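You operate a simulated robot arm through the tools that you are given. There is no shell and no other tool. Be economical: measure what you need, move in short steps, check, and stop when the job is done.

Carry out the task below with a simulated robot arm. There is one attempt and no reset: what you move stays moved.

TASK
Pull the grey pad out of the silver tray and push the blue pad in.
Fine: clamp the tray first and leave it clamped; the old pad goes on the bench top; leave the third pad alone.

It is judged by the outcome, as a careful person would: the job done as asked, and still so three seconds after it is handed in. It fails if anything else is knocked over, pushed out of place, dropped, spilled or broken.

THE ROBOT
A 7-joint arm with a two-finger parallel gripper, fixed in place. Base frame: the origin is at the foot of the arm, x ahead of it, y to its left, z up; the work surface is at about z = 86. Lengths are in cm, angles in rad, forces in N, time in s.
With the tool pointing down near the work surface it reaches from about 30 to 70 cm from the base axis. Its first joint turns from -1.152 to 1.152 rad. Payload 1.57 kg.
Tool frame: the origin (TCP) lies between the finger pads and is the grasp point; the fingertips stand 3 cm ahead of it; z points along the fingers, y is the line along which they close. The gripper opens to 11 cm. The fingers are 2.4 cm wide and 1.2 cm thick; the gripper's body (4.8 by 11.2 cm) begins 7.8 cm behind the TCP.
Orientation is that of the tool frame in the base frame, as a unit quaternion [w, x, y, z]. With the fingers straight down and closing along the base's y, the tool's x points along the base's -x, its y along +y and its z along -z.

THE INTERFACE
- The arm moves only by the tool step_arm. Its argument "targets" is a list of rows, each a list of 7 numbers: the finger opening in cm, from 0 to 11, then the shift along the tool's x, y, z in units of 200 mm (1.0 is 200 mm), then the turn, a rotation vector about the tool's x, y, z in units of 45 degrees (1.0 is 45 degrees). In form: [[fingers, dx, dy, dz, rx, ry, rz], ...]. A call has 1 to 8 rows; each row is the pose to reach, as a shift and turn from the pose commanded when the call began, along the tool's axes at that moment. A call with a number of a shift or a turn outside -1 to 1 is refused whole. A row lasts 0.2 s, in which the tool goes at most 5 cm and 0.15 rad; a call with a longer step from one row to the next is refused whole, and so is a gripper value outside its range. A pose out of reach is approached as far as the arm can. The call stops where the force on the tool passes 40 N (or 10 N more than at its start, if that is more) or the arm is blocked; 0.2 s more then pass. The fingers move at their own pace (about 10.8 cm/s each) and stop on an object; they squeeze with about 41 N. The grip force told is the motor's: it shows also when the fingers shut on nothing. Time passes only in rows, and 0.2 s behind the last, so rows that repeat a pose let the fingers close. It gives the time, the measured TCP pose, the force on the tool (base axes), the opening and the grip force at its end, in the units of the frame above (readings bear some noise), and new pictures: "pictures" is both (left out), scene, wrist or none.
- Cameras (640 x 400 px; columns grow to the right, rows downward): "scene" is fixed at [16.94, -39.71, 139.62]; the picture's right is [0.72, -0.69, 0.00], its down [-0.45, -0.47, -0.76] and it looks along [0.53, 0.55, -0.65] (base axes); focal length 214 px, centre (320, 200). "wrist" rides on the gripper at [-3.6, 0, -8] in the tool frame; the picture's right is [0.00, -1.00, 0.00], its down [0.97, 0.00, -0.24] and it looks along [0.24, 0.00, 0.97] (tool axes); focal length 218 px, centre (320, 200).
- measure_at(camera, pixels): for up to 12 pixels [column, row] of the newest picture of that camera ("zoom" is the newest enlarged one), the place [x, y, z] in the base frame of the surface seen there, good to about 0.3 cm. No time passes.
- close_up(camera, box): a new picture of the part [left, top, right, bottom] of that camera's present view, enlarged. No time passes.
- finish_job(): hands the job in; it is judged then, once.

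Work in short steps. Measure before you move; look again where a grasp or a placing could have gone wrong, and mend it. You have 80 turns and 120 pictures in all, those below and enlarged ones among them. Open the gripper and draw the arm clear of the work before you hand the job in, unless the task says otherwise; then end with one line.

The tools are called after ">>>" as name(argument=value, ...) on one line, values as JSON. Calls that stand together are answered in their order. step_arm: Moves the arm, as the interface text tells. Its arguments: {"type":"object","properties":{"targets":{"type":"array"},"pictures":{"type":"string","enum":["both","scene","wrist","none"]}},"required":["targets"]} The other tools are called the same way: measure_at (camera, pixels) gives the place of the surface under pixels of a picture; close_up (camera, box) takes an enlarged picture of a part of a camera's view; finish_job () hands the job in.

At the start:

```text
time_s: 0.0
tcp_pos: [46.04, 1.0, 125.17]
tool_rot: [0.0, 0.0, 1.0, 0.0]
ft_force: [1.1, -0.1, 0.0]
opening: 11.01
grip_force: 0.0
```

scene: 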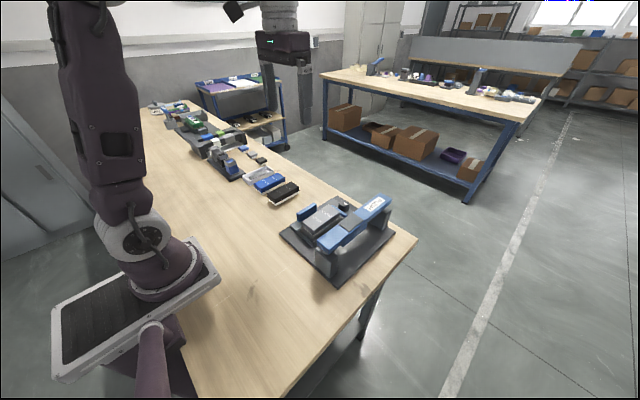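
wrist: 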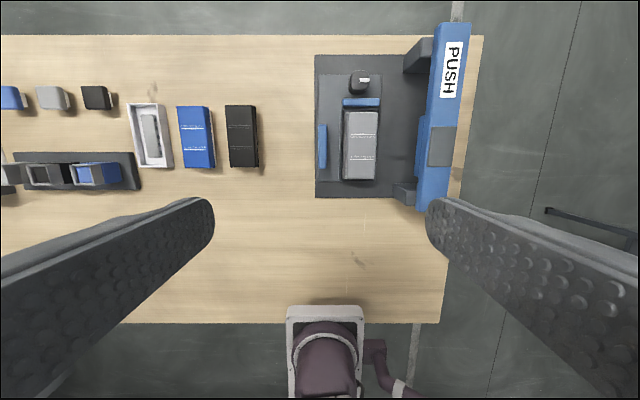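

The wrist view shows a fixture with a grey pad at about (360,145), a blue pad at (195,137) and a black pad at (241,137). I'll enlarge both views before moving.

>>> close_up(camera="scene", box=[230, 150, 430, 290])

>>> close_up(camera="wrist", box=[300, 20, 490, 220])

>>> close_up(camera="wrist", box=[0, 70, 280, 210])

```text
2.86 times, centred on (330, 220) of scene
```

zoom: 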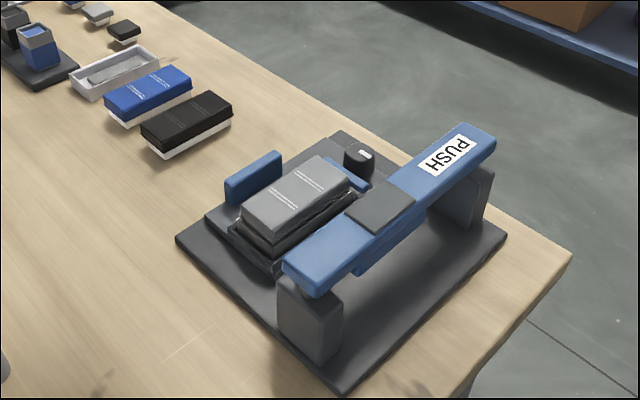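

```text
2.00 times, centred on (395, 120) of wrist
```

zoom: 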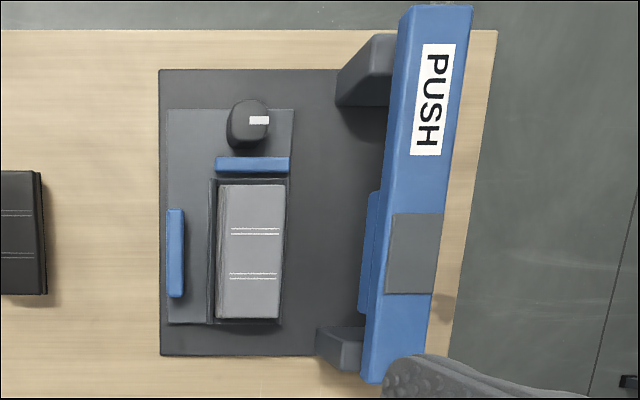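

```text
2.29 times, centred on (140, 140) of wrist
```

zoom: 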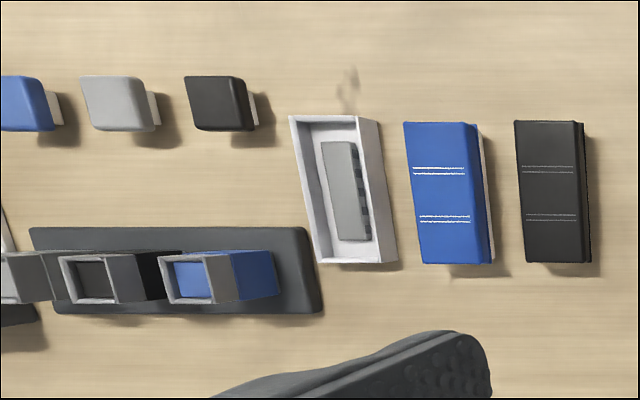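

I'll measure the parts of the fixture and the pads.

>>> measure_at(camera="wrist", pixels=[[347, 112], [376, 112], [344, 178], [375, 178], [360, 103], [322, 146], [358, 82], [384, 150], [330, 100], [318, 190], [335, 188], [400, 130]])

>>> measure_at(camera="wrist", pixels=[[458, 30], [425, 205], [441, 145], [422, 150], [415, 60], [403, 192], [180, 110], [207, 110], [185, 165], [212, 165], [225, 108], [256, 165]])

>>> measure_at(camera="wrist", pixels=[[130, 107], [165, 107], [148, 130], [150, 150], [139, 165], [158, 140], [158, 110], [135, 130], [170, 165], [220, 135], [90, 97], [95, 175]])

>>> close_up(camera="scene", box=[140, 90, 300, 200])

>>> close_up(camera="scene", box=[290, 190, 370, 240])

```text
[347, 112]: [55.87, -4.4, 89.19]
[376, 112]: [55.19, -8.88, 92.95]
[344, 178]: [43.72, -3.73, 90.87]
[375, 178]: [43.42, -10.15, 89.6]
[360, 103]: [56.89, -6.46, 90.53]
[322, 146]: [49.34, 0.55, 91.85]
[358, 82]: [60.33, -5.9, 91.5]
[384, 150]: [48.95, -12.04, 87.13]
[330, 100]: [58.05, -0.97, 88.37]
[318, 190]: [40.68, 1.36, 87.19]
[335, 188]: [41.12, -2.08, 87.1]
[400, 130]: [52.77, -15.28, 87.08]
```

```text
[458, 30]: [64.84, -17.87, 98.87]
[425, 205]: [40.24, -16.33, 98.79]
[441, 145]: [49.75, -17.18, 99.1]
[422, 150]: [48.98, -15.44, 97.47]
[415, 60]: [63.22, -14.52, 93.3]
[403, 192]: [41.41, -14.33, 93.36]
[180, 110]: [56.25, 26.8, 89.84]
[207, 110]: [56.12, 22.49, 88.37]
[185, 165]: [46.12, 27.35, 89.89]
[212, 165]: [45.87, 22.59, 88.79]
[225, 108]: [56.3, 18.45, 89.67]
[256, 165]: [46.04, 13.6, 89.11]
```

```text
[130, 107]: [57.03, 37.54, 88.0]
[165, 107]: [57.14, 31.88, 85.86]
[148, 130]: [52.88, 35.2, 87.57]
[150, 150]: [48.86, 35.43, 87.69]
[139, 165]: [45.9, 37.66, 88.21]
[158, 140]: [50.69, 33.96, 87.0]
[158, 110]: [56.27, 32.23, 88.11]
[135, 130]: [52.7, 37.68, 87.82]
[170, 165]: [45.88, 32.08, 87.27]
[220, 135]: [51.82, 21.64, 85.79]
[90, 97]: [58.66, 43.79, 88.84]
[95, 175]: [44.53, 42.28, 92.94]
```

```text
3.64 times, centred on (220, 145) of scene
```

zoom: 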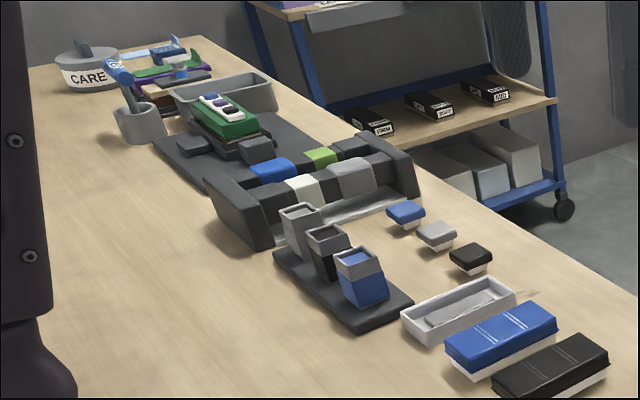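

```text
8.00 times, centred on (330, 215) of scene
```

zoom: 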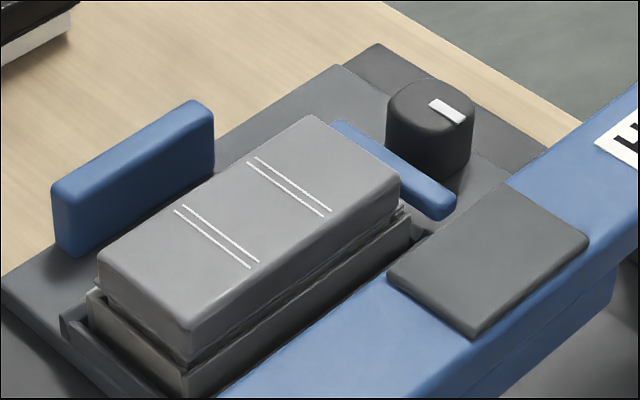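

The silver tray holding the grey pad sits in the fixture. It has a knob behind a blue jaw at (358,82), and a tall blue jaw and a PUSH bar alongside. I'll look at it obliquely from the +y side to see how the clamp works.

>>> step_arm(targets=[[11, 0, 0.07, 0.1, 0.17, 0, 0], [11, 0, 0.15, 0.2, 0.34, 0, 0], [11, 0, 0.22, 0.3, 0.51, 0, 0], [11, 0, 0.3, 0.4, 0.68, 0, 0], [11, 0, 0.37, 0.5, 0.85, 0, 0], [11, 0, 0.45, 0.6, 1.0, 0, 0], [11, 0, 0.45, 0.6, 1.0, 0, 0]], pictures="both")

```text
time_s: 1.6
tcp_pos: [46.13, 9.98, 113.15]
tool_rot: [0.0, 0.0, 0.924, -0.383]
ft_force: [0.1, 0.5, 0.5]
opening: 10.98
grip_force: 0.2
```

scene: 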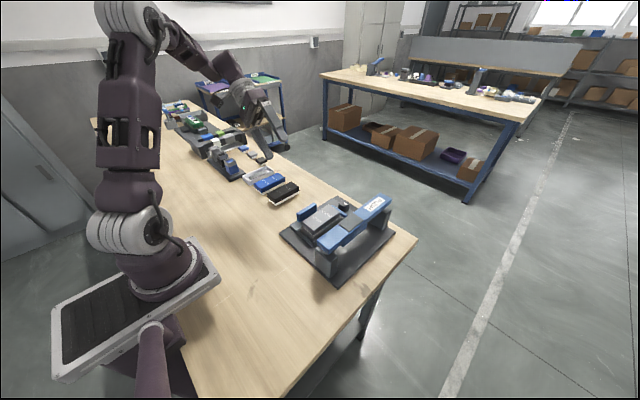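
wrist: 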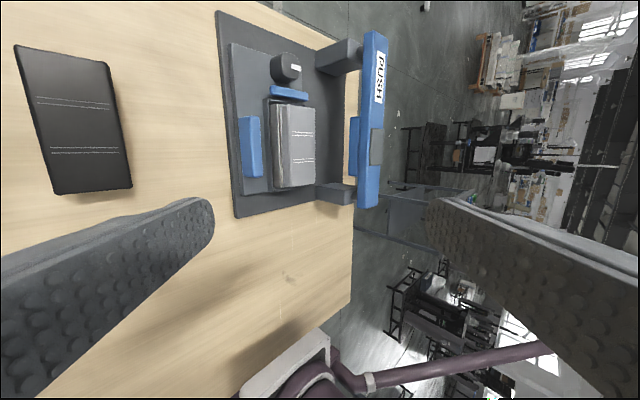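

>>> close_up(camera="wrist", box=[210, 10, 400, 220])

>>> measure_at(camera="wrist", pixels=[[243, 120], [260, 120], [247, 175], [262, 172], [270, 92], [307, 96], [353, 130], [353, 170], [278, 180], [285, 175], [300, 186], [264, 105]])

```text
1.90 times, centred on (305, 115) of wrist
```

zoom: 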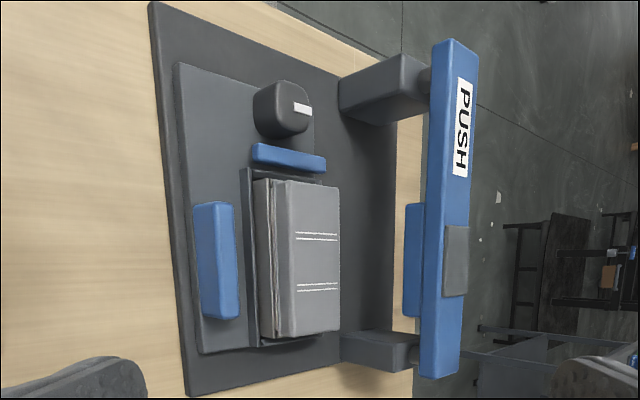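

```text
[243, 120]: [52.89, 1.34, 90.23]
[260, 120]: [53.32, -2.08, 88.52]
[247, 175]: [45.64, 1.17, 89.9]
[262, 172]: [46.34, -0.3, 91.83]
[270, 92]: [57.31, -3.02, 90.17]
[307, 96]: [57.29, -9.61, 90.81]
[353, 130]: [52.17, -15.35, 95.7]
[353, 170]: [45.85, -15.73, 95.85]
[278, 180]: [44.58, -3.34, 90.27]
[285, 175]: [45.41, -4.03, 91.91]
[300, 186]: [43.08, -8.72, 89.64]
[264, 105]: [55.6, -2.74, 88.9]
```

The bar appears to hang on pivots at the two posts, and the jaws sit around the tray. I'll look from straight above and lower down, then obliquely from the robot side.

>>> step_arm(targets=[[11, 0.05, -0.095, 0.106, -0.17, 0, 0], [11, 0.1, -0.19, 0.212, -0.34, 0, 0], [11, 0.15, -0.283, 0.318, -0.51, 0, 0], [11, 0.2, -0.378, 0.424, -0.68, 0, 0], [11, 0.25, -0.472, 0.53, -0.85, 0, 0], [11, 0.3, -0.566, 0.636, -1.0, 0, 0], [11, 0.3, -0.566, 0.636, -1.0, 0, 0]], pictures="wrist")

```text
time_s: 3.2
tcp_pos: [40.15, -7.05, 112.07]
tool_rot: [0.0, 0.0, 1.0, 0.001]
ft_force: [-0.1, 0.5, -0.4]
opening: 10.96
grip_force: 0.0
```

wrist: 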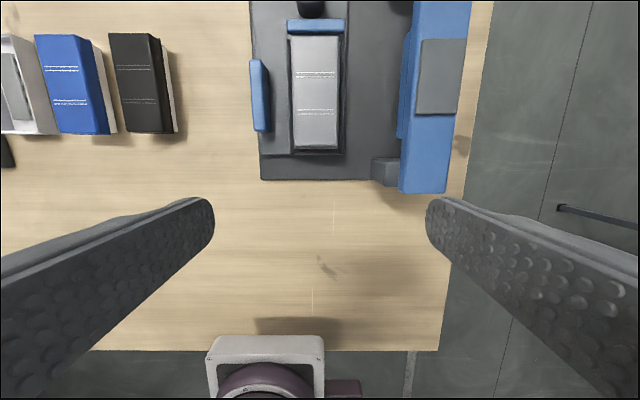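

>>> step_arm(targets=[[11, 0.06, 0, 0.05, 0, -0.17, 0], [11, 0.12, 0, 0.1, 0, -0.34, 0], [11, 0.18, 0, 0.15, 0, -0.51, 0], [11, 0.24, 0, 0.2, 0, -0.68, 0], [11, 0.3, 0, 0.25, 0, -0.85, 0], [11, 0.35, 0, 0.3, 0, -1.0, 0], [11, 0.35, 0, 0.3, 0, -1.0, 0]], pictures="wrist")

>>> close_up(camera="wrist", box=[220, 60, 500, 240])

```text
time_s: 4.8
tcp_pos: [32.65, -7.41, 108.52]
tool_rot: [0.282, 0.008, 0.959, 0.018]
ft_force: [-0.6, 0.4, -0.2]
opening: 10.99
grip_force: 0.1
out of reach, approached as far as the arm can: row 5, 6, 7
```

wrist: 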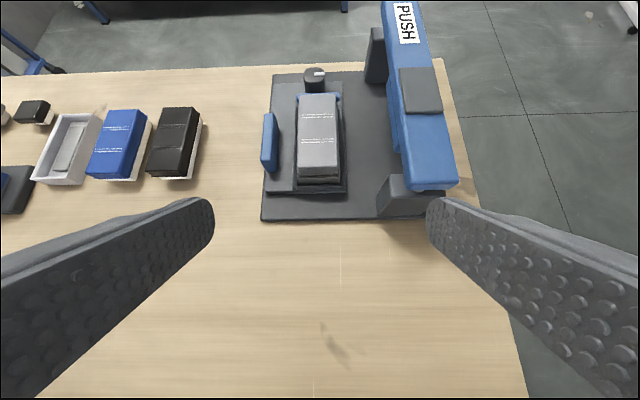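

```text
2.22 times, centred on (360, 150) of wrist
```

zoom: 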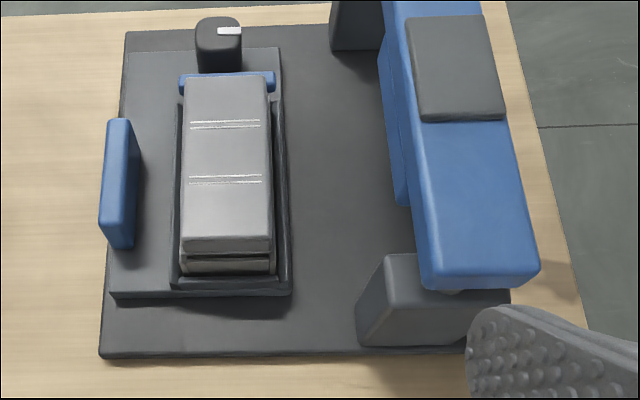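

>>> close_up(camera="scene", box=[310, 190, 400, 290])

>>> close_up(camera="wrist", box=[255, 55, 365, 125])

>>> measure_at(camera="scene", pixels=[[345, 238], [365, 236], [380, 218], [322, 268], [335, 265], [350, 285], [386, 228], [370, 240], [345, 258], [318, 255], [390, 200], [350, 268]])

```text
4.00 times, centred on (355, 240) of scene
```

zoom: 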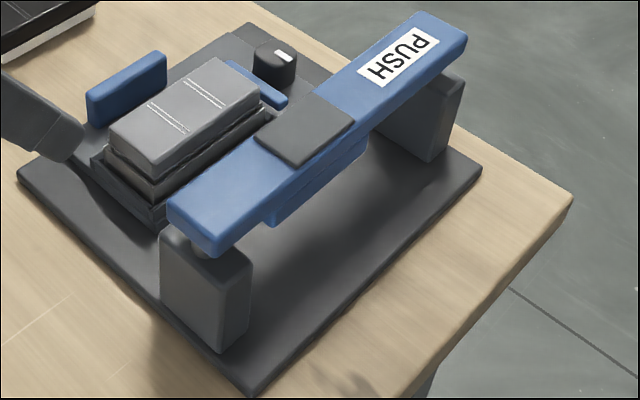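

```text
5.71 times, centred on (310, 90) of wrist
```

zoom: 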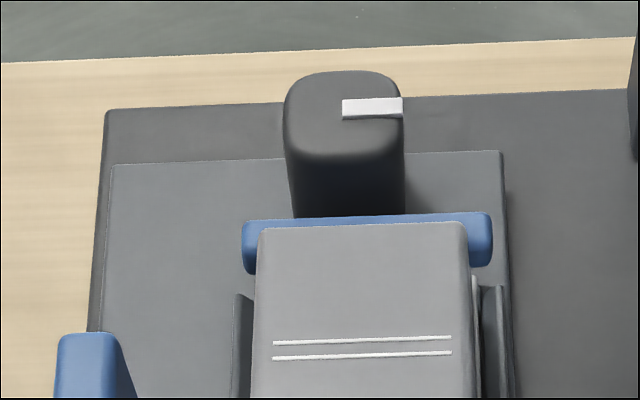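

```text
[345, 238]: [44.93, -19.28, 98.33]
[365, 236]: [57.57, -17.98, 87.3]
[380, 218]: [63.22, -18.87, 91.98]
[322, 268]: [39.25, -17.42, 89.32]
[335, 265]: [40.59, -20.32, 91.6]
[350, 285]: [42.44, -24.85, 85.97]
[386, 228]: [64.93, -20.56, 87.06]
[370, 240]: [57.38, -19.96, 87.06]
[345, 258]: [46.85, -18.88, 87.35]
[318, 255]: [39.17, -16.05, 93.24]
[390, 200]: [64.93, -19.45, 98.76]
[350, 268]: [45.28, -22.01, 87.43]
```

The layout is now clear. The tray sits in a shuttle with a knob-driven blue end jaw, a tall blue handle and a sprung PUSH press bar on posts. The knob should be the tray clamp, with its white mark now pointing to −y. I'll go above it and measure.

>>> step_arm(targets=[[11, -0.165, 0, 0.094, 0, 0.17, 0], [11, -0.33, 0, 0.189, 0, 0.34, 0], [11, -0.495, 0, 0.283, 0, 0.51, 0], [11, -0.66, 0, 0.377, 0, 0.68, 0], [11, -0.825, 0, 0.47, 0, 0.85, 0], [11, -0.99, 0, 0.566, 0, 1.0, 0], [11, -0.99, 0, 0.566, 0, 1.0, 0]], pictures="wrist")

>>> close_up(camera="wrist", box=[250, 70, 410, 270])

```text
time_s: 6.4
tcp_pos: [55.46, -7.43, 109.77]
tool_rot: [-0.108, 0.002, 0.994, 0.02]
ft_force: [-0.4, -0.4, -0.5]
opening: 11.0
grip_force: 0.1
```

wrist: 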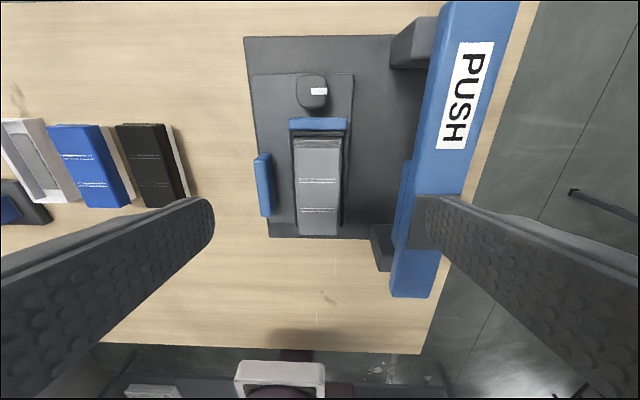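

```text
2.00 times, centred on (330, 170) of wrist
```

zoom: 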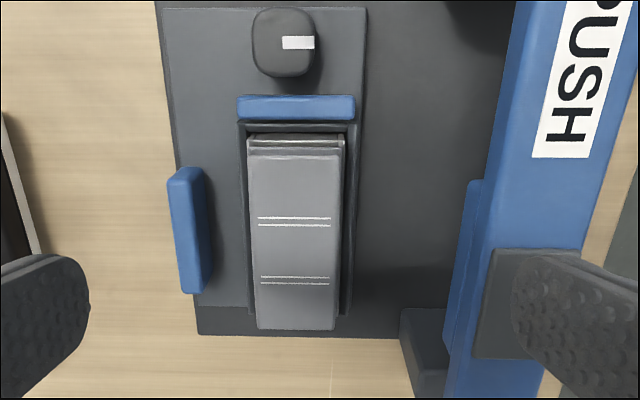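

>>> measure_at(camera="wrist", pixels=[[301, 82], [323, 82], [305, 78], [320, 78], [312, 90], [300, 100], [326, 98], [312, 103], [312, 75], [318, 91], [318, 124], [318, 135]])

>>> measure_at(camera="zoom", pixels=[[250, 40], [310, 30], [263, 70], [303, 70], [245, 103], [350, 103], [250, 150], [340, 150], [255, 320], [335, 320], [244, 200], [345, 200]])

```text
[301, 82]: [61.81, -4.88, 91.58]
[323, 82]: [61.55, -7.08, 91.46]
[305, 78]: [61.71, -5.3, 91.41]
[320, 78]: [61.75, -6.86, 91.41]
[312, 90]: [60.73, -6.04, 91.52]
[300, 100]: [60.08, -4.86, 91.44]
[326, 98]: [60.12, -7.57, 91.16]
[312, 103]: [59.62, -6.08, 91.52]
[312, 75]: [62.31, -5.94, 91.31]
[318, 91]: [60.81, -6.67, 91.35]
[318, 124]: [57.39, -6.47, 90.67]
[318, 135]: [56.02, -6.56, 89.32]
```

```text
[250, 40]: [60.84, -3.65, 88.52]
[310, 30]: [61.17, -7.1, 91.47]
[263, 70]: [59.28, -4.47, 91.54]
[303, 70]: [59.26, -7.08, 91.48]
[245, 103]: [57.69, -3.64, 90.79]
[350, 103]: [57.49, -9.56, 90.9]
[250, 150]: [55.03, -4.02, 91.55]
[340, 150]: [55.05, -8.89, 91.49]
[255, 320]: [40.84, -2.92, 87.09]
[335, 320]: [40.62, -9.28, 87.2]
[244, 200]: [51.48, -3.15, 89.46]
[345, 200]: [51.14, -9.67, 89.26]
```

The knob is about 2.9 cm wide, centred at (60.6,-6.05), with its top at z 91.5. I'll straighten the tool and hover over it with the fingers at 6 cm.

>>> step_arm(targets=[[6, -0.12, 0.017, 0.14, 0.017, -0.09, 0], [6, -0.24, 0.034, 0.28, 0.034, -0.18, 0], [6, -0.355, 0.05, 0.426, 0.051, -0.276, 0], [6, -0.355, 0.05, 0.426, 0.051, -0.276, 0]], pictures="wrist")

```text
time_s: 7.4
tcp_pos: [60.56, -6.16, 99.78]
tool_rot: [0.002, 0.0, 1.0, 0.001]
ft_force: [0.4, -0.4, 0.0]
opening: 6.03
grip_force: 0.1
```

wrist: 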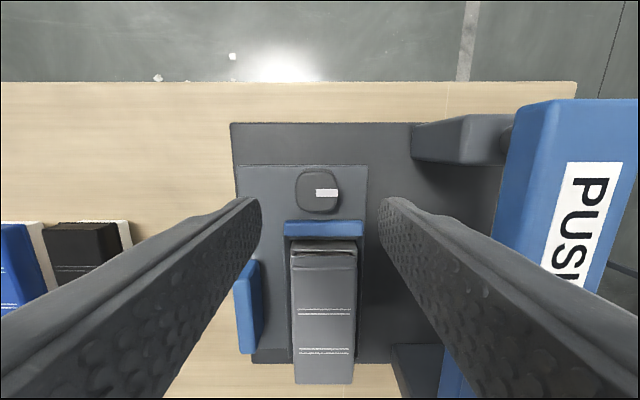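

>>> step_arm(targets=[[6, 0, 0.005, 0.18, 0, 0, 0], [6, 0, 0.005, 0.355, 0, 0, 0], [2, 0, 0.005, 0.355, 0, 0, 0], [2, 0, 0.005, 0.355, 0, 0, 0]], pictures="wrist")

```text
time_s: 8.4
tcp_pos: [60.54, -5.95, 92.89]
tool_rot: [0.001, 0.001, 1.0, 0.001]
ft_force: [-0.6, 3.3, 2.8]
opening: 3.46
grip_force: 41.7
```

wrist: 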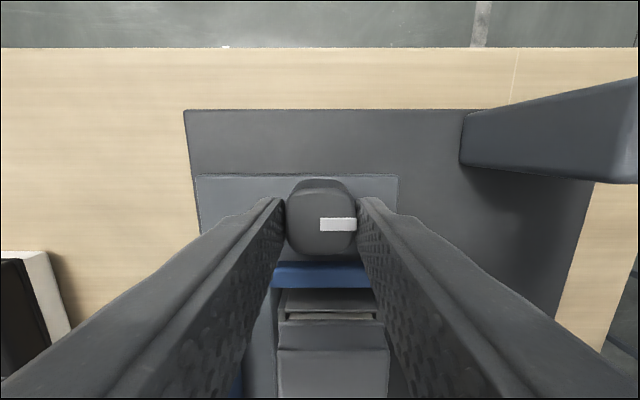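

The knob is gripped at 3.46 cm. I'll test a small clockwise turn, which moves the mark towards the tray.

>>> step_arm(targets=[[2, 0, 0, 0, 0, 0, 0.15], [2, 0, 0, 0, 0, 0, 0.3], [2, 0, 0, 0, 0, 0, 0.3]], pictures="wrist")

```text
time_s: 9.2
tcp_pos: [60.4, -6.04, 92.9]
tool_rot: [0.0, 0.118, 0.993, 0.001]
ft_force: [-2.0, 0.2, -2.2]
opening: 3.44
grip_force: 42.0
```

wrist: 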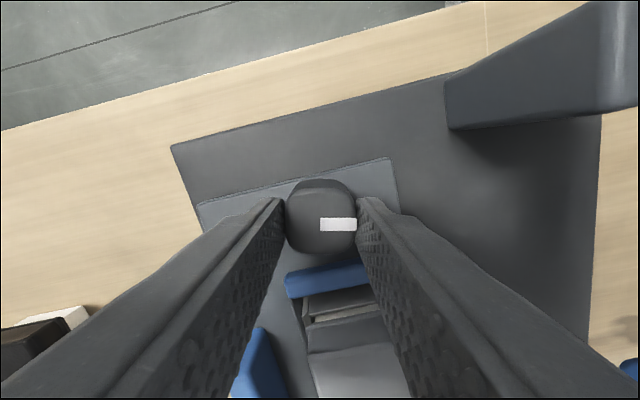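

The knob turns freely with the tool, so I'll continue.

>>> step_arm(targets=[[2, 0, 0, 0, 0, 0, 0.17], [2, 0, 0, 0, 0, 0, 0.34], [2, 0, 0, 0, 0, 0, 0.51], [2, 0, 0, 0, 0, 0, 0.68], [2, 0, 0, 0, 0, 0, 0.85], [2, 0, 0, 0, 0, 0, 0.85]], pictures="both")

>>> close_up(camera="scene", box=[290, 180, 390, 240])

```text
time_s: 10.6
tcp_pos: [60.69, -6.05, 92.93]
tool_rot: [0.001, 0.438, 0.899, 0.002]
ft_force: [4.7, 0.8, -9.2]
opening: 3.44
grip_force: 41.9
```

scene: 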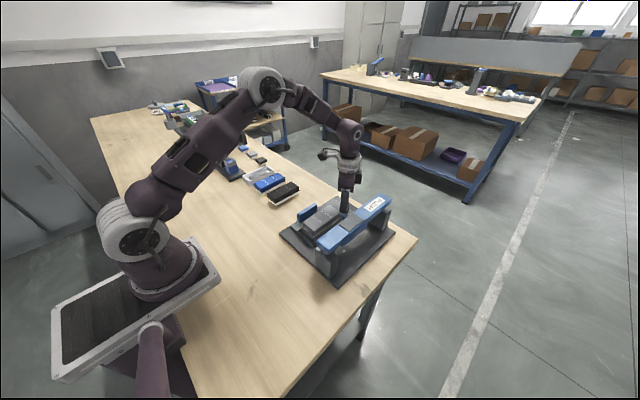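
wrist: 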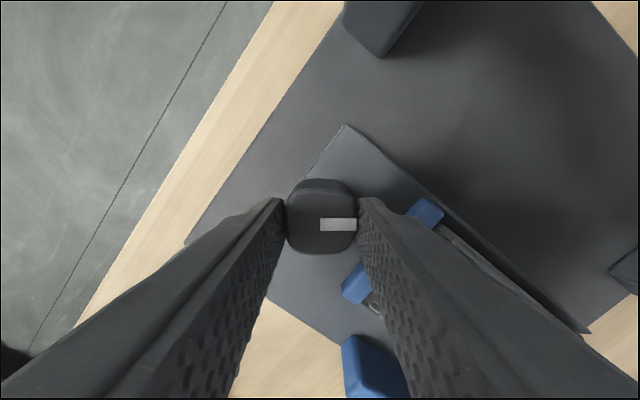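

```text
6.40 times, centred on (340, 210) of scene
```

zoom: 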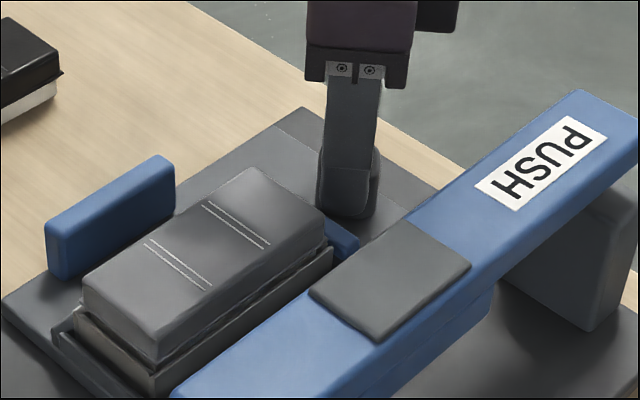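

Now at 52°, with small forces. I'll continue to 90°.

>>> step_arm(targets=[[2, 0, 0, 0, 0, 0, 0.17], [2, 0, 0, 0, 0, 0, 0.34], [2, 0, 0, 0, 0, 0, 0.51], [2, 0, 0, 0, 0, 0, 0.68], [2, 0, 0, 0, 0, 0, 0.85], [2, 0, 0, 0, 0, 0, 0.85]], pictures="wrist")

```text
time_s: 12.0
tcp_pos: [60.8, -6.15, 92.82]
tool_rot: [0.002, 0.708, 0.706, 0.002]
ft_force: [21.4, 0.0, -11.1]
opening: 3.47
grip_force: 41.7
```

wrist: 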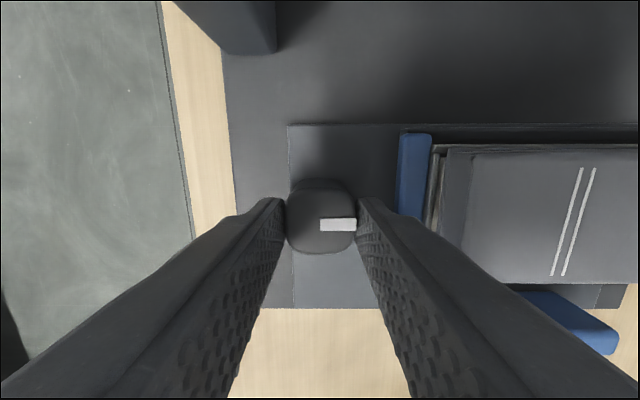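

The mark now points at the tray. I'll open slightly, since the jaw is next to one finger, lift, and look.

>>> step_arm(targets=[[3.7, 0, 0, 0, 0, 0, 0], [3.7, 0, 0, 0, 0, 0, 0], [3.9, 0, 0, -0.12, 0, 0, 0], [5, 0, 0, -0.3, 0, 0, 0], [5, 0, 0, -0.5, 0, 0, 0], [5, 0, 0, -0.5, 0, 0, 0]], pictures="wrist")

>>> close_up(camera="wrist", box=[260, 100, 560, 300])

>>> close_up(camera="scene", box=[290, 180, 390, 240])

```text
time_s: 13.4
tcp_pos: [60.52, -6.07, 102.95]
tool_rot: [0.001, 0.707, 0.707, 0.001]
ft_force: [0.0, 0.7, 0.6]
opening: 5.0
grip_force: 0.1
```

wrist: 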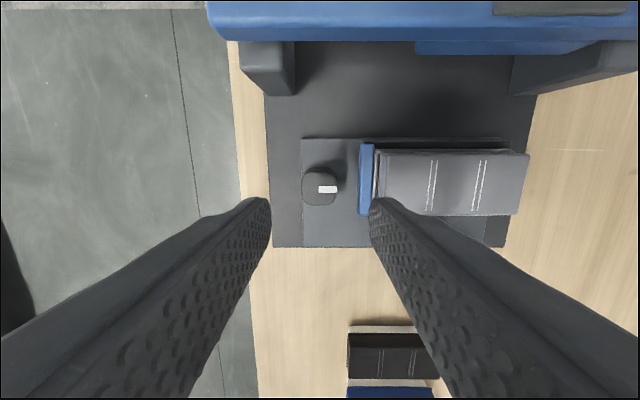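

```text
2.00 times, centred on (410, 200) of wrist
```

zoom: 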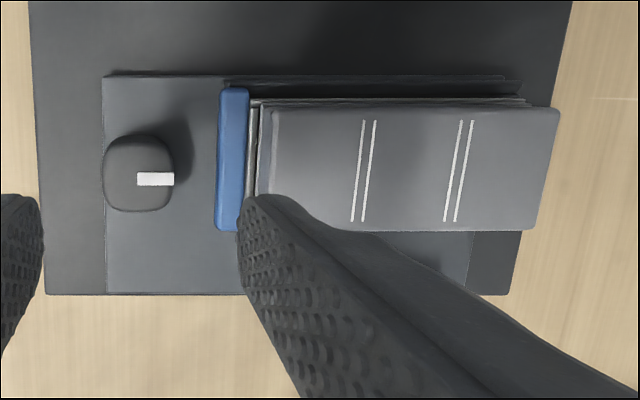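

```text
6.40 times, centred on (340, 210) of scene
```

zoom: 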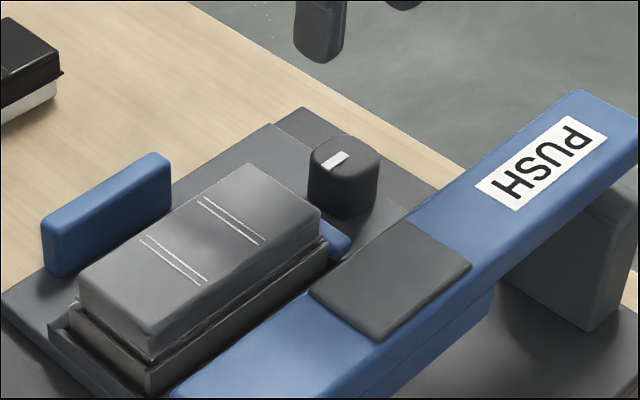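

>>> measure_at(camera="zoom", pixels=[[220, 160], [245, 160], [138, 150], [253, 150], [265, 150], [500, 180], [545, 120], [530, 220], [470, 280], [515, 100], [260, 110], [400, 170]])

```text
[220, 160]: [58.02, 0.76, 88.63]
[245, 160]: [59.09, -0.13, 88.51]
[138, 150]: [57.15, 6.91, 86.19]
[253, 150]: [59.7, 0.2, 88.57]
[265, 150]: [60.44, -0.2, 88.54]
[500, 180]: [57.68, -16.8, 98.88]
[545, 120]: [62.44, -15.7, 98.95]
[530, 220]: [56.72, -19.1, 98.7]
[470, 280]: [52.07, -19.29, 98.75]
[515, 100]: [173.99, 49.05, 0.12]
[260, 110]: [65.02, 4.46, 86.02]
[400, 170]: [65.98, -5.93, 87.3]
```

>>> measure_at(camera="wrist", pixels=[[361, 180], [371, 180], [376, 180], [383, 180], [526, 175], [455, 152], [440, 212], [318, 186], [515, 200], [400, 160]])

```text
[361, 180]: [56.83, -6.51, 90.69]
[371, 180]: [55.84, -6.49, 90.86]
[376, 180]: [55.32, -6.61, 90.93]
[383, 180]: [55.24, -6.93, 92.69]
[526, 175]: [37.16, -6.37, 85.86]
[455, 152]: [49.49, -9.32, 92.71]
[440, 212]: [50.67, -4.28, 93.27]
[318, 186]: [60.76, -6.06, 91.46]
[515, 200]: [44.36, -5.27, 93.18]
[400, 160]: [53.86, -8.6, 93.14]
```

The jaw moved about 0.8 cm onto the tray end and the mark points at the tray, so it's clamped. The grey pad top spans x 44.2–55.3 and y −9.2…−4.2 at z 93. I'll turn the tool back and hover over it.

>>> step_arm(targets=[[8, -0.01, -0.1, -0.02, 0, 0, -0.17], [8, -0.02, -0.2, -0.02, 0, 0, -0.34], [8, -0.03, -0.3, -0.02, 0, 0, -0.51], [8, -0.03, -0.4, -0.02, 0, 0, -0.68], [8, -0.0325, -0.5, -0.02, 0, 0, -0.85], [8, -0.0325, -0.535, -0.02, 0, 0, -1.0]], pictures="none")

>>> step_arm(targets=[[8, 0, 0, 0, 0, 0, -0.17], [8, 0, 0, 0, 0, 0, -0.34], [8, 0, 0, 0, 0, 0, -0.51], [8, 0, 0, 0, 0, 0, -0.68], [8, 0, 0, 0, 0, 0, -0.85], [8, 0, 0, 0, 0, 0, -1.0], [8, 0, 0, 0, 0, 0, -1.0]], pictures="wrist")

```text
time_s: 14.8
tcp_pos: [49.73, -6.77, 103.21]
tool_rot: [0.002, 0.382, 0.924, 0.001]
ft_force: [0.0, 0.0, -0.3]
opening: 7.98
grip_force: 0.0
```

```text
time_s: 16.4
tcp_pos: [49.76, -6.71, 103.25]
tool_rot: [0.002, 0.0, 1.0, 0.0]
ft_force: [-0.2, -0.3, -0.1]
opening: 8.04
grip_force: 0.1
```

wrist: 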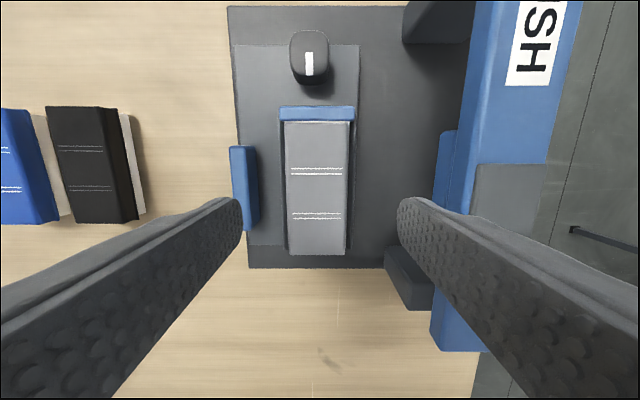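

>>> measure_at(camera="wrist", pixels=[[289, 190], [347, 190], [286, 190], [350, 190], [284, 200], [353, 200], [318, 126], [318, 250], [245, 190]])

>>> close_up(camera="wrist", box=[270, 100, 370, 270])

```text
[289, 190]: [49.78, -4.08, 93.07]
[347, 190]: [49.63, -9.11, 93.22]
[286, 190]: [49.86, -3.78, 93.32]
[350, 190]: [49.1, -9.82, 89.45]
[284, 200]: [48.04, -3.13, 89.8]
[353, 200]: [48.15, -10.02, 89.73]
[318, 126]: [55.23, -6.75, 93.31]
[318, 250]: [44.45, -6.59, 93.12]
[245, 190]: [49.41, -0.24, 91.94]
```

```text
2.35 times, centred on (320, 185) of wrist
```

zoom: 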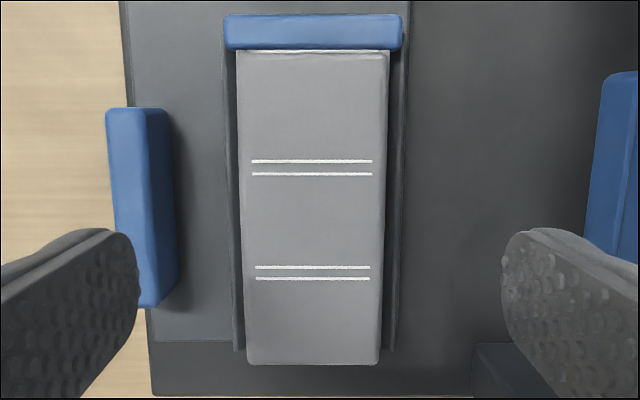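

>>> step_arm(targets=[[7, 0, 0.008, 0.2, 0, 0, 0], [7, 0, 0.008, 0.35, 0, 0, 0], [7, 0, 0.008, 0.445, 0, 0, 0], [4, 0, 0.008, 0.445, 0, 0, 0], [4, 0, 0.008, 0.445, 0, 0, 0]], pictures="both")

>>> close_up(camera="scene", box=[290, 180, 390, 240])

```text
time_s: 17.6
tcp_pos: [49.85, -6.53, 94.41]
tool_rot: [0.001, 0.0, 1.0, 0.0]
ft_force: [-1.1, 1.7, 6.9]
opening: 5.31
grip_force: 41.1
```

scene: 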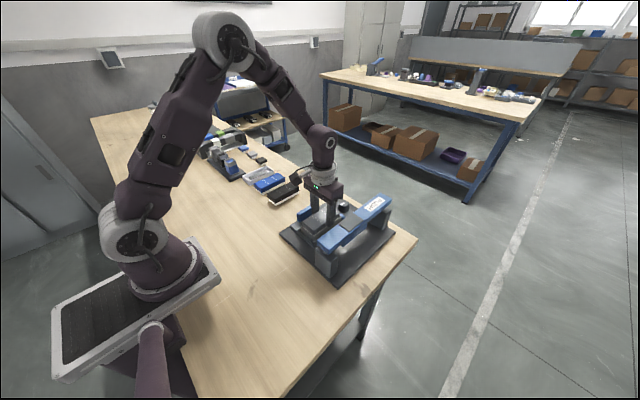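
wrist: 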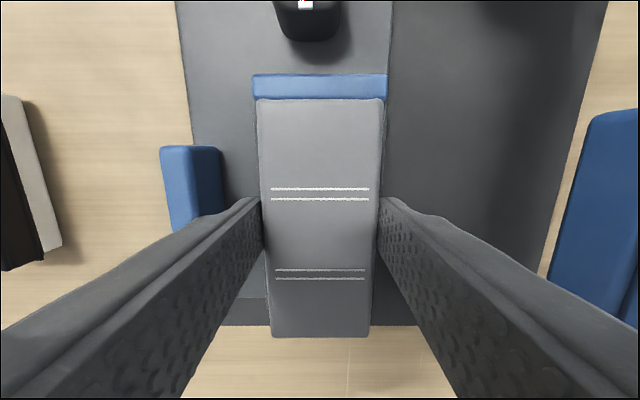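

```text
6.40 times, centred on (340, 210) of scene
```

zoom: 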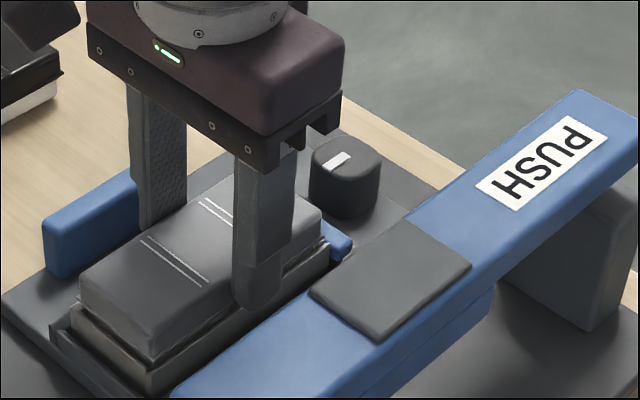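

Gripped at 5.31 cm on the cap, above the tray rim. I'll pull straight up gently.

>>> step_arm(targets=[[4, 0, 0, -0.01, 0, 0, 0], [4, 0, 0, -0.03, 0, 0, 0], [4, 0, 0, -0.05, 0, 0, 0], [4, 0, 0, -0.08, 0, 0, 0], [4, 0, 0, -0.12, 0, 0, 0]], pictures="wrist")

>>> close_up(camera="scene", box=[290, 180, 390, 240])

```text
time_s: 18.8
tcp_pos: [49.76, -6.51, 96.67]
tool_rot: [0.0, 0.0, 1.0, -0.001]
ft_force: [0.6, -0.7, -0.9]
opening: 5.32
grip_force: 40.7
```

wrist: 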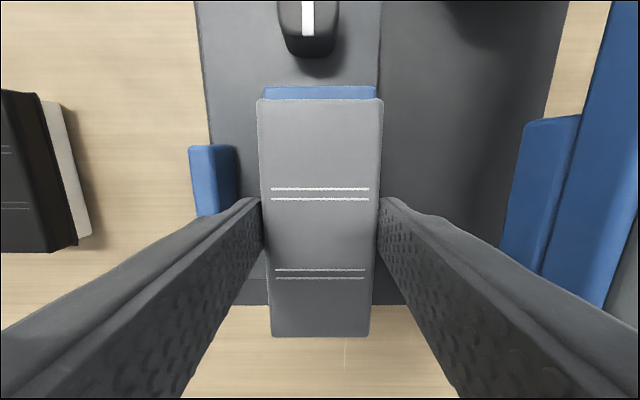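

```text
6.40 times, centred on (340, 210) of scene
```

zoom: 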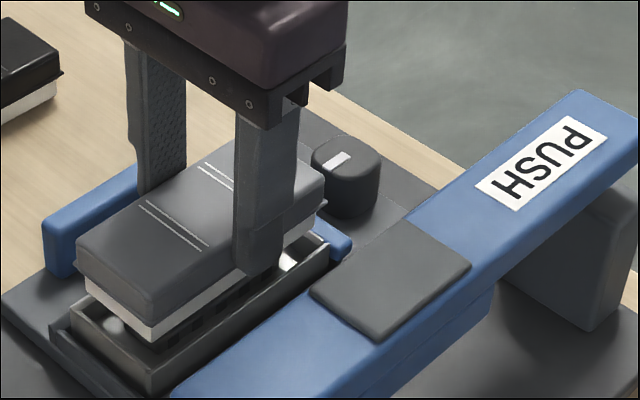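

The pad came out cleanly and the tray stayed put. I'll lift it and carry it over free bench at about (38, 7).

>>> step_arm(targets=[[4, 0, 0, -0.2, 0, 0, 0], [4, 0, 0.02, -0.4, 0, 0, 0], [4, 0.12, 0.18, -0.4, 0, 0, 0], [4, 0.24, 0.34, -0.4, 0, 0, 0], [4, 0.36, 0.5, -0.4, 0, 0, 0], [4, 0.48, 0.6, -0.4, 0, 0, 0], [4, 0.59, 0.68, -0.4, 0, 0, 0], [4, 0.59, 0.68, -0.4, 0, 0, 0]], pictures="both")

>>> close_up(camera="scene", box=[290, 190, 390, 250])

```text
time_s: 20.6
tcp_pos: [38.12, 6.9, 104.81]
tool_rot: [0.002, 0.0, 1.0, 0.0]
ft_force: [0.5, -0.6, -0.9]
opening: 5.3
grip_force: 41.1
```

scene: 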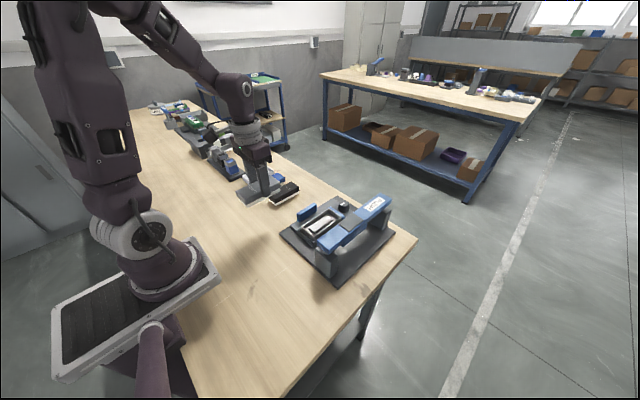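
wrist: 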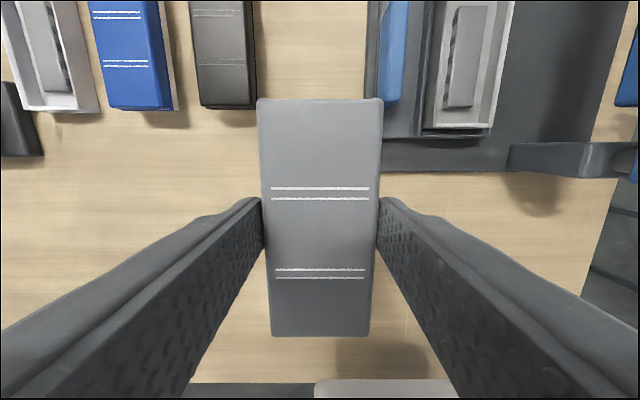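

```text
6.40 times, centred on (340, 220) of scene
```

zoom: 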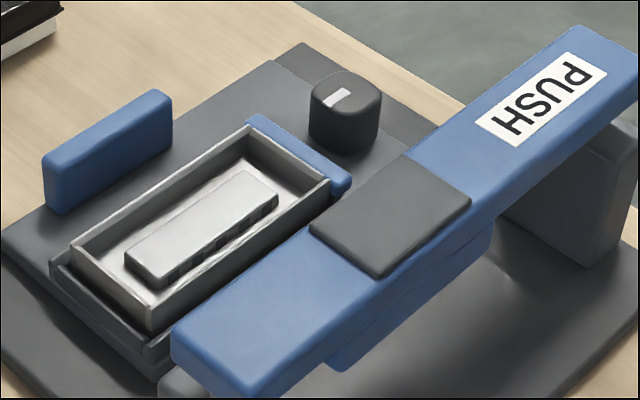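

The tray is empty and held. I'll lower the grey pad to the bench.

>>> step_arm(targets=[[4, 0, 0, 0.2, 0, 0, 0], [4, 0, 0, 0.4, 0, 0, 0], [4, 0, 0, 0.55, 0, 0, 0], [4, 0, 0, 0.62, 0, 0, 0], [4, 0, 0, 0.65, 0, 0, 0], [4, 0, 0, 0.67, 0, 0, 0], [4, 0, 0, 0.685, 0, 0, 0]], pictures="scene")

>>> close_up(camera="scene", box=[220, 150, 300, 210])

```text
time_s: 22.2
tcp_pos: [38.15, 7.0, 91.09]
tool_rot: [0.002, 0.0, 1.0, 0.0]
ft_force: [-0.2, -0.5, 13.4]
opening: 5.32
grip_force: 41.3
```

scene: 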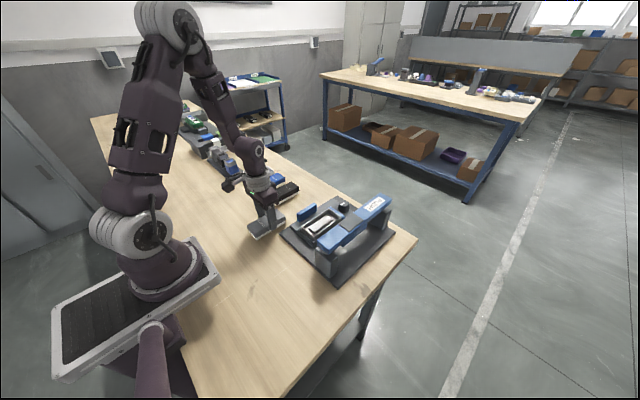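

```text
6.67 times, centred on (260, 180) of scene
```

zoom: 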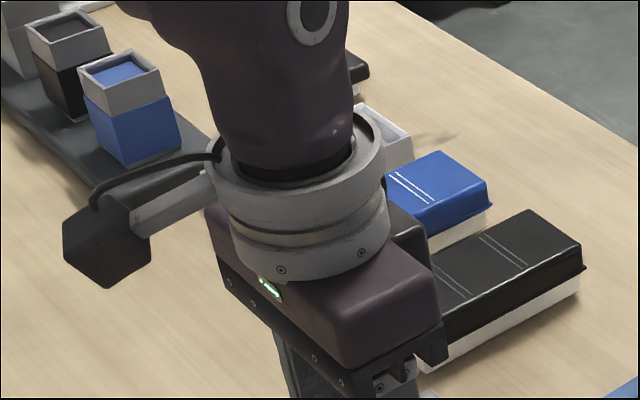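

Contact is made with the pad flat on the bench. I'll release and rise.

>>> step_arm(targets=[[6.5, 0, 0, 0, 0, 0, 0], [6.5, 0, 0, 0, 0, 0, 0], [6.5, 0, 0, -0.15, 0, 0, 0], [7, 0, 0, -0.35, 0, 0, 0], [8, 0, 0, -0.55, 0, 0, 0], [8, 0, 0, -0.75, 0, 0, 0]], pictures="wrist")

```text
time_s: 23.6
tcp_pos: [38.08, 6.97, 105.94]
tool_rot: [0.001, 0.0, 1.0, 0.0]
ft_force: [0.1, 0.1, -0.8]
opening: 8.01
grip_force: 0.1
```

wrist: 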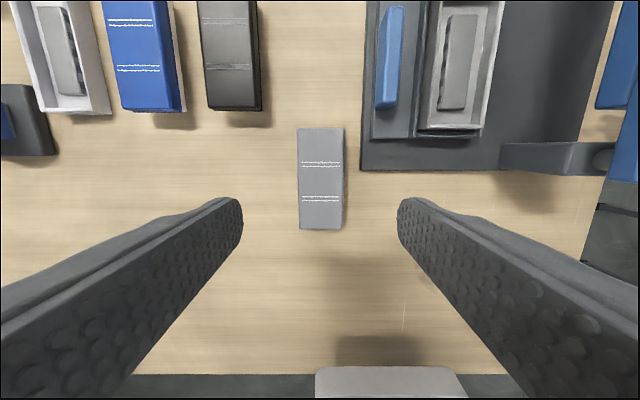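

The grey pad lies flat on the bench. Next I'll go above the blue pad.

>>> step_arm(targets=[[8, -0.11, 0.15, 0, 0, 0, 0], [8, -0.22, 0.3, 0, 0, 0, 0], [8, -0.33, 0.45, 0, 0, 0, 0], [8, -0.44, 0.6, 0, 0, 0, 0], [8, -0.55, 0.75, 0, 0, 0, 0], [8, -0.655, 0.895, 0.1, 0, 0, 0], [8, -0.655, 0.895, 0.2, 0, 0, 0], [8, -0.655, 0.895, 0.2, 0, 0, 0]], pictures="wrist")

>>> close_up(camera="wrist", box=[230, 100, 430, 260])

>>> close_up(camera="scene", box=[230, 170, 400, 290])

```text
time_s: 25.4
tcp_pos: [50.98, 24.92, 101.97]
tool_rot: [0.001, 0.0, 1.0, 0.0]
ft_force: [-0.3, 0.5, 0.2]
opening: 8.01
grip_force: 0.1
```

wrist: 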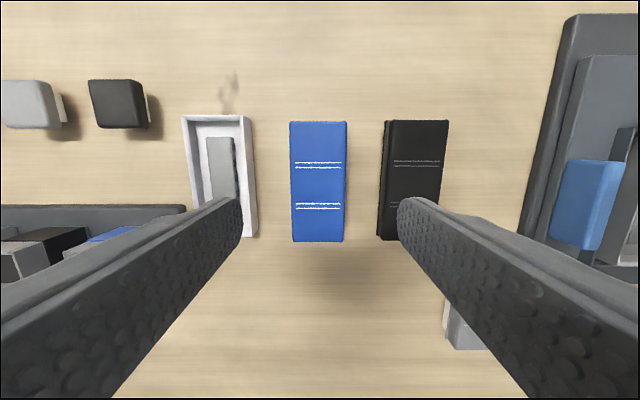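

```text
2.50 times, centred on (330, 180) of wrist
```

zoom: 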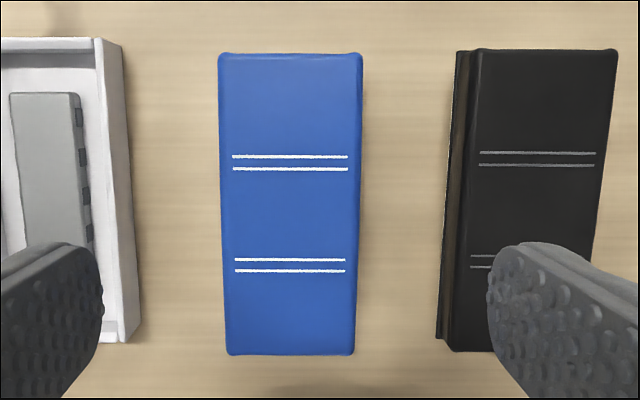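

```text
3.33 times, centred on (315, 230) of scene
```

zoom: 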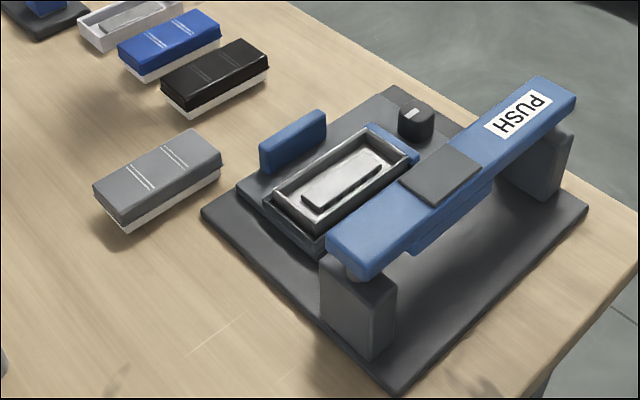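

>>> measure_at(camera="wrist", pixels=[[292, 180], [344, 180], [318, 124], [318, 239], [386, 180], [379, 225], [250, 180], [256, 230], [392, 150], [248, 125]])

```text
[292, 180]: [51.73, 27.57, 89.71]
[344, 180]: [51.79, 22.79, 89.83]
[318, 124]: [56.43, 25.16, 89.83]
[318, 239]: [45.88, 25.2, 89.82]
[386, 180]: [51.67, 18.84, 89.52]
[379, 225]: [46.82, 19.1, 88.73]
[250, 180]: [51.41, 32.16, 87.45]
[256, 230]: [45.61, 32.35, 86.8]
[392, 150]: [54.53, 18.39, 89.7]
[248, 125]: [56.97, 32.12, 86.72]
```

>>> step_arm(targets=[[7, -0.006, 0.013, 0.1, 0, 0, 0], [7, -0.006, 0.013, 0.3, 0, 0, 0], [7, -0.006, 0.013, 0.45, 0, 0, 0], [7, -0.006, 0.013, 0.541, 0, 0, 0], [4, -0.006, 0.013, 0.541, 0, 0, 0], [4, -0.006, 0.013, 0.541, 0, 0, 0]], pictures="wrist")

```text
time_s: 26.8
tcp_pos: [51.17, 25.38, 91.31]
tool_rot: [0.001, 0.001, 1.0, 0.0]
ft_force: [-0.4, -0.2, 1.3]
opening: 5.3
grip_force: 40.9
```

wrist: 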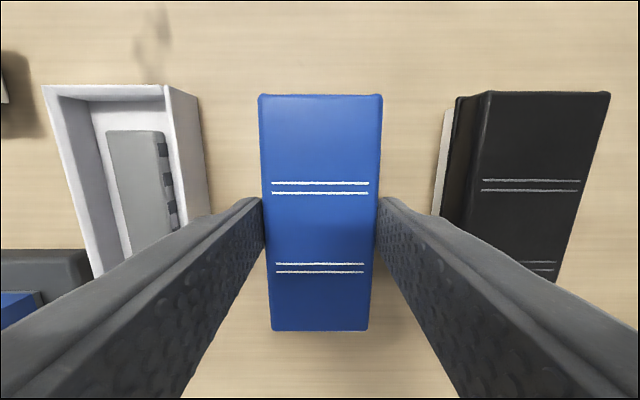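

Gripped at 5.3 cm. I'll lift high and carry it towards the tray.

>>> step_arm(targets=[[4, 0, 0, -0.15, 0, 0, 0], [4, 0, 0, -0.35, 0, 0, 0], [4, 0, 0, -0.55, 0, 0, 0], [4, 0, -0.12, -0.7, 0, 0, 0], [4, 0.02, -0.3, -0.75, 0, 0, 0], [4, 0.04, -0.5, -0.75, 0, 0, 0], [4, 0.06, -0.7, -0.75, 0, 0, 0], [4, 0.08, -0.9, -0.75, 0, 0, 0]], pictures="none")

>>> step_arm(targets=[[4, 0, -0.18, 0, 0, 0, 0], [4, 0, -0.36, 0, 0, 0, 0], [4, 0, -0.52, 0, 0, 0, 0], [4, 0, -0.64, 0.05, 0, 0, 0], [4, 0, -0.695, 0.15, 0, 0, 0], [4, 0, -0.695, 0.15, 0, 0, 0]], pictures="both")

>>> close_up(camera="scene", box=[290, 170, 390, 240])

```text
time_s: 28.6
tcp_pos: [49.58, 7.14, 106.13]
tool_rot: [0.001, 0.0, 1.0, 0.001]
ft_force: [0.0, -0.7, -0.8]
opening: 5.31
grip_force: 40.7
```

```text
time_s: 30.0
tcp_pos: [49.6, -6.81, 103.16]
tool_rot: [0.003, 0.0, 1.0, 0.0]
ft_force: [-0.8, -0.5, -0.8]
opening: 5.31
grip_force: 41.5
```

scene: 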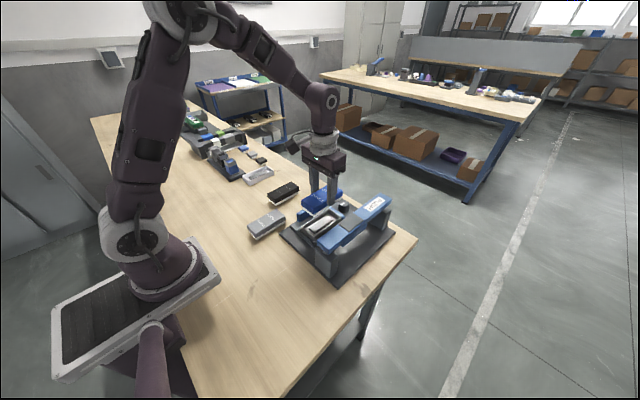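
wrist: 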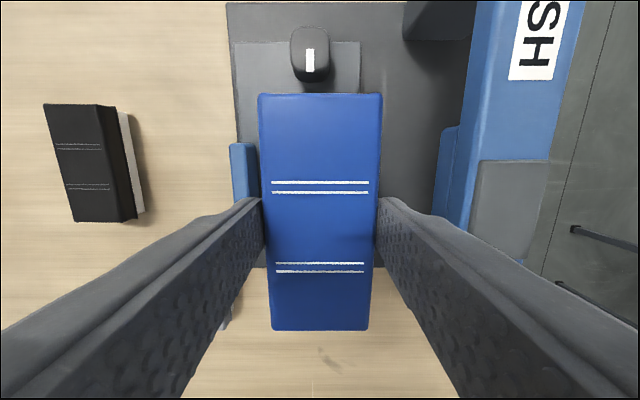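

```text
5.71 times, centred on (340, 205) of scene
```

zoom: 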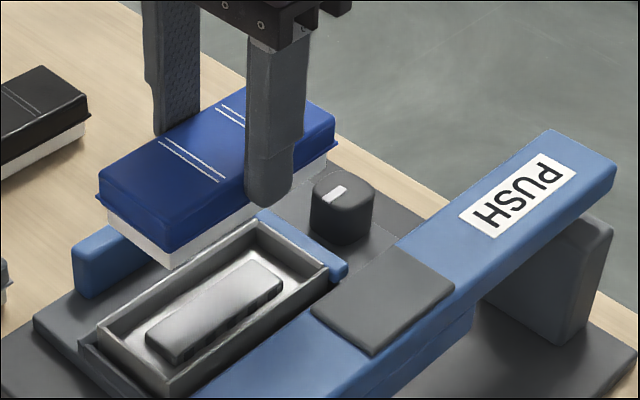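

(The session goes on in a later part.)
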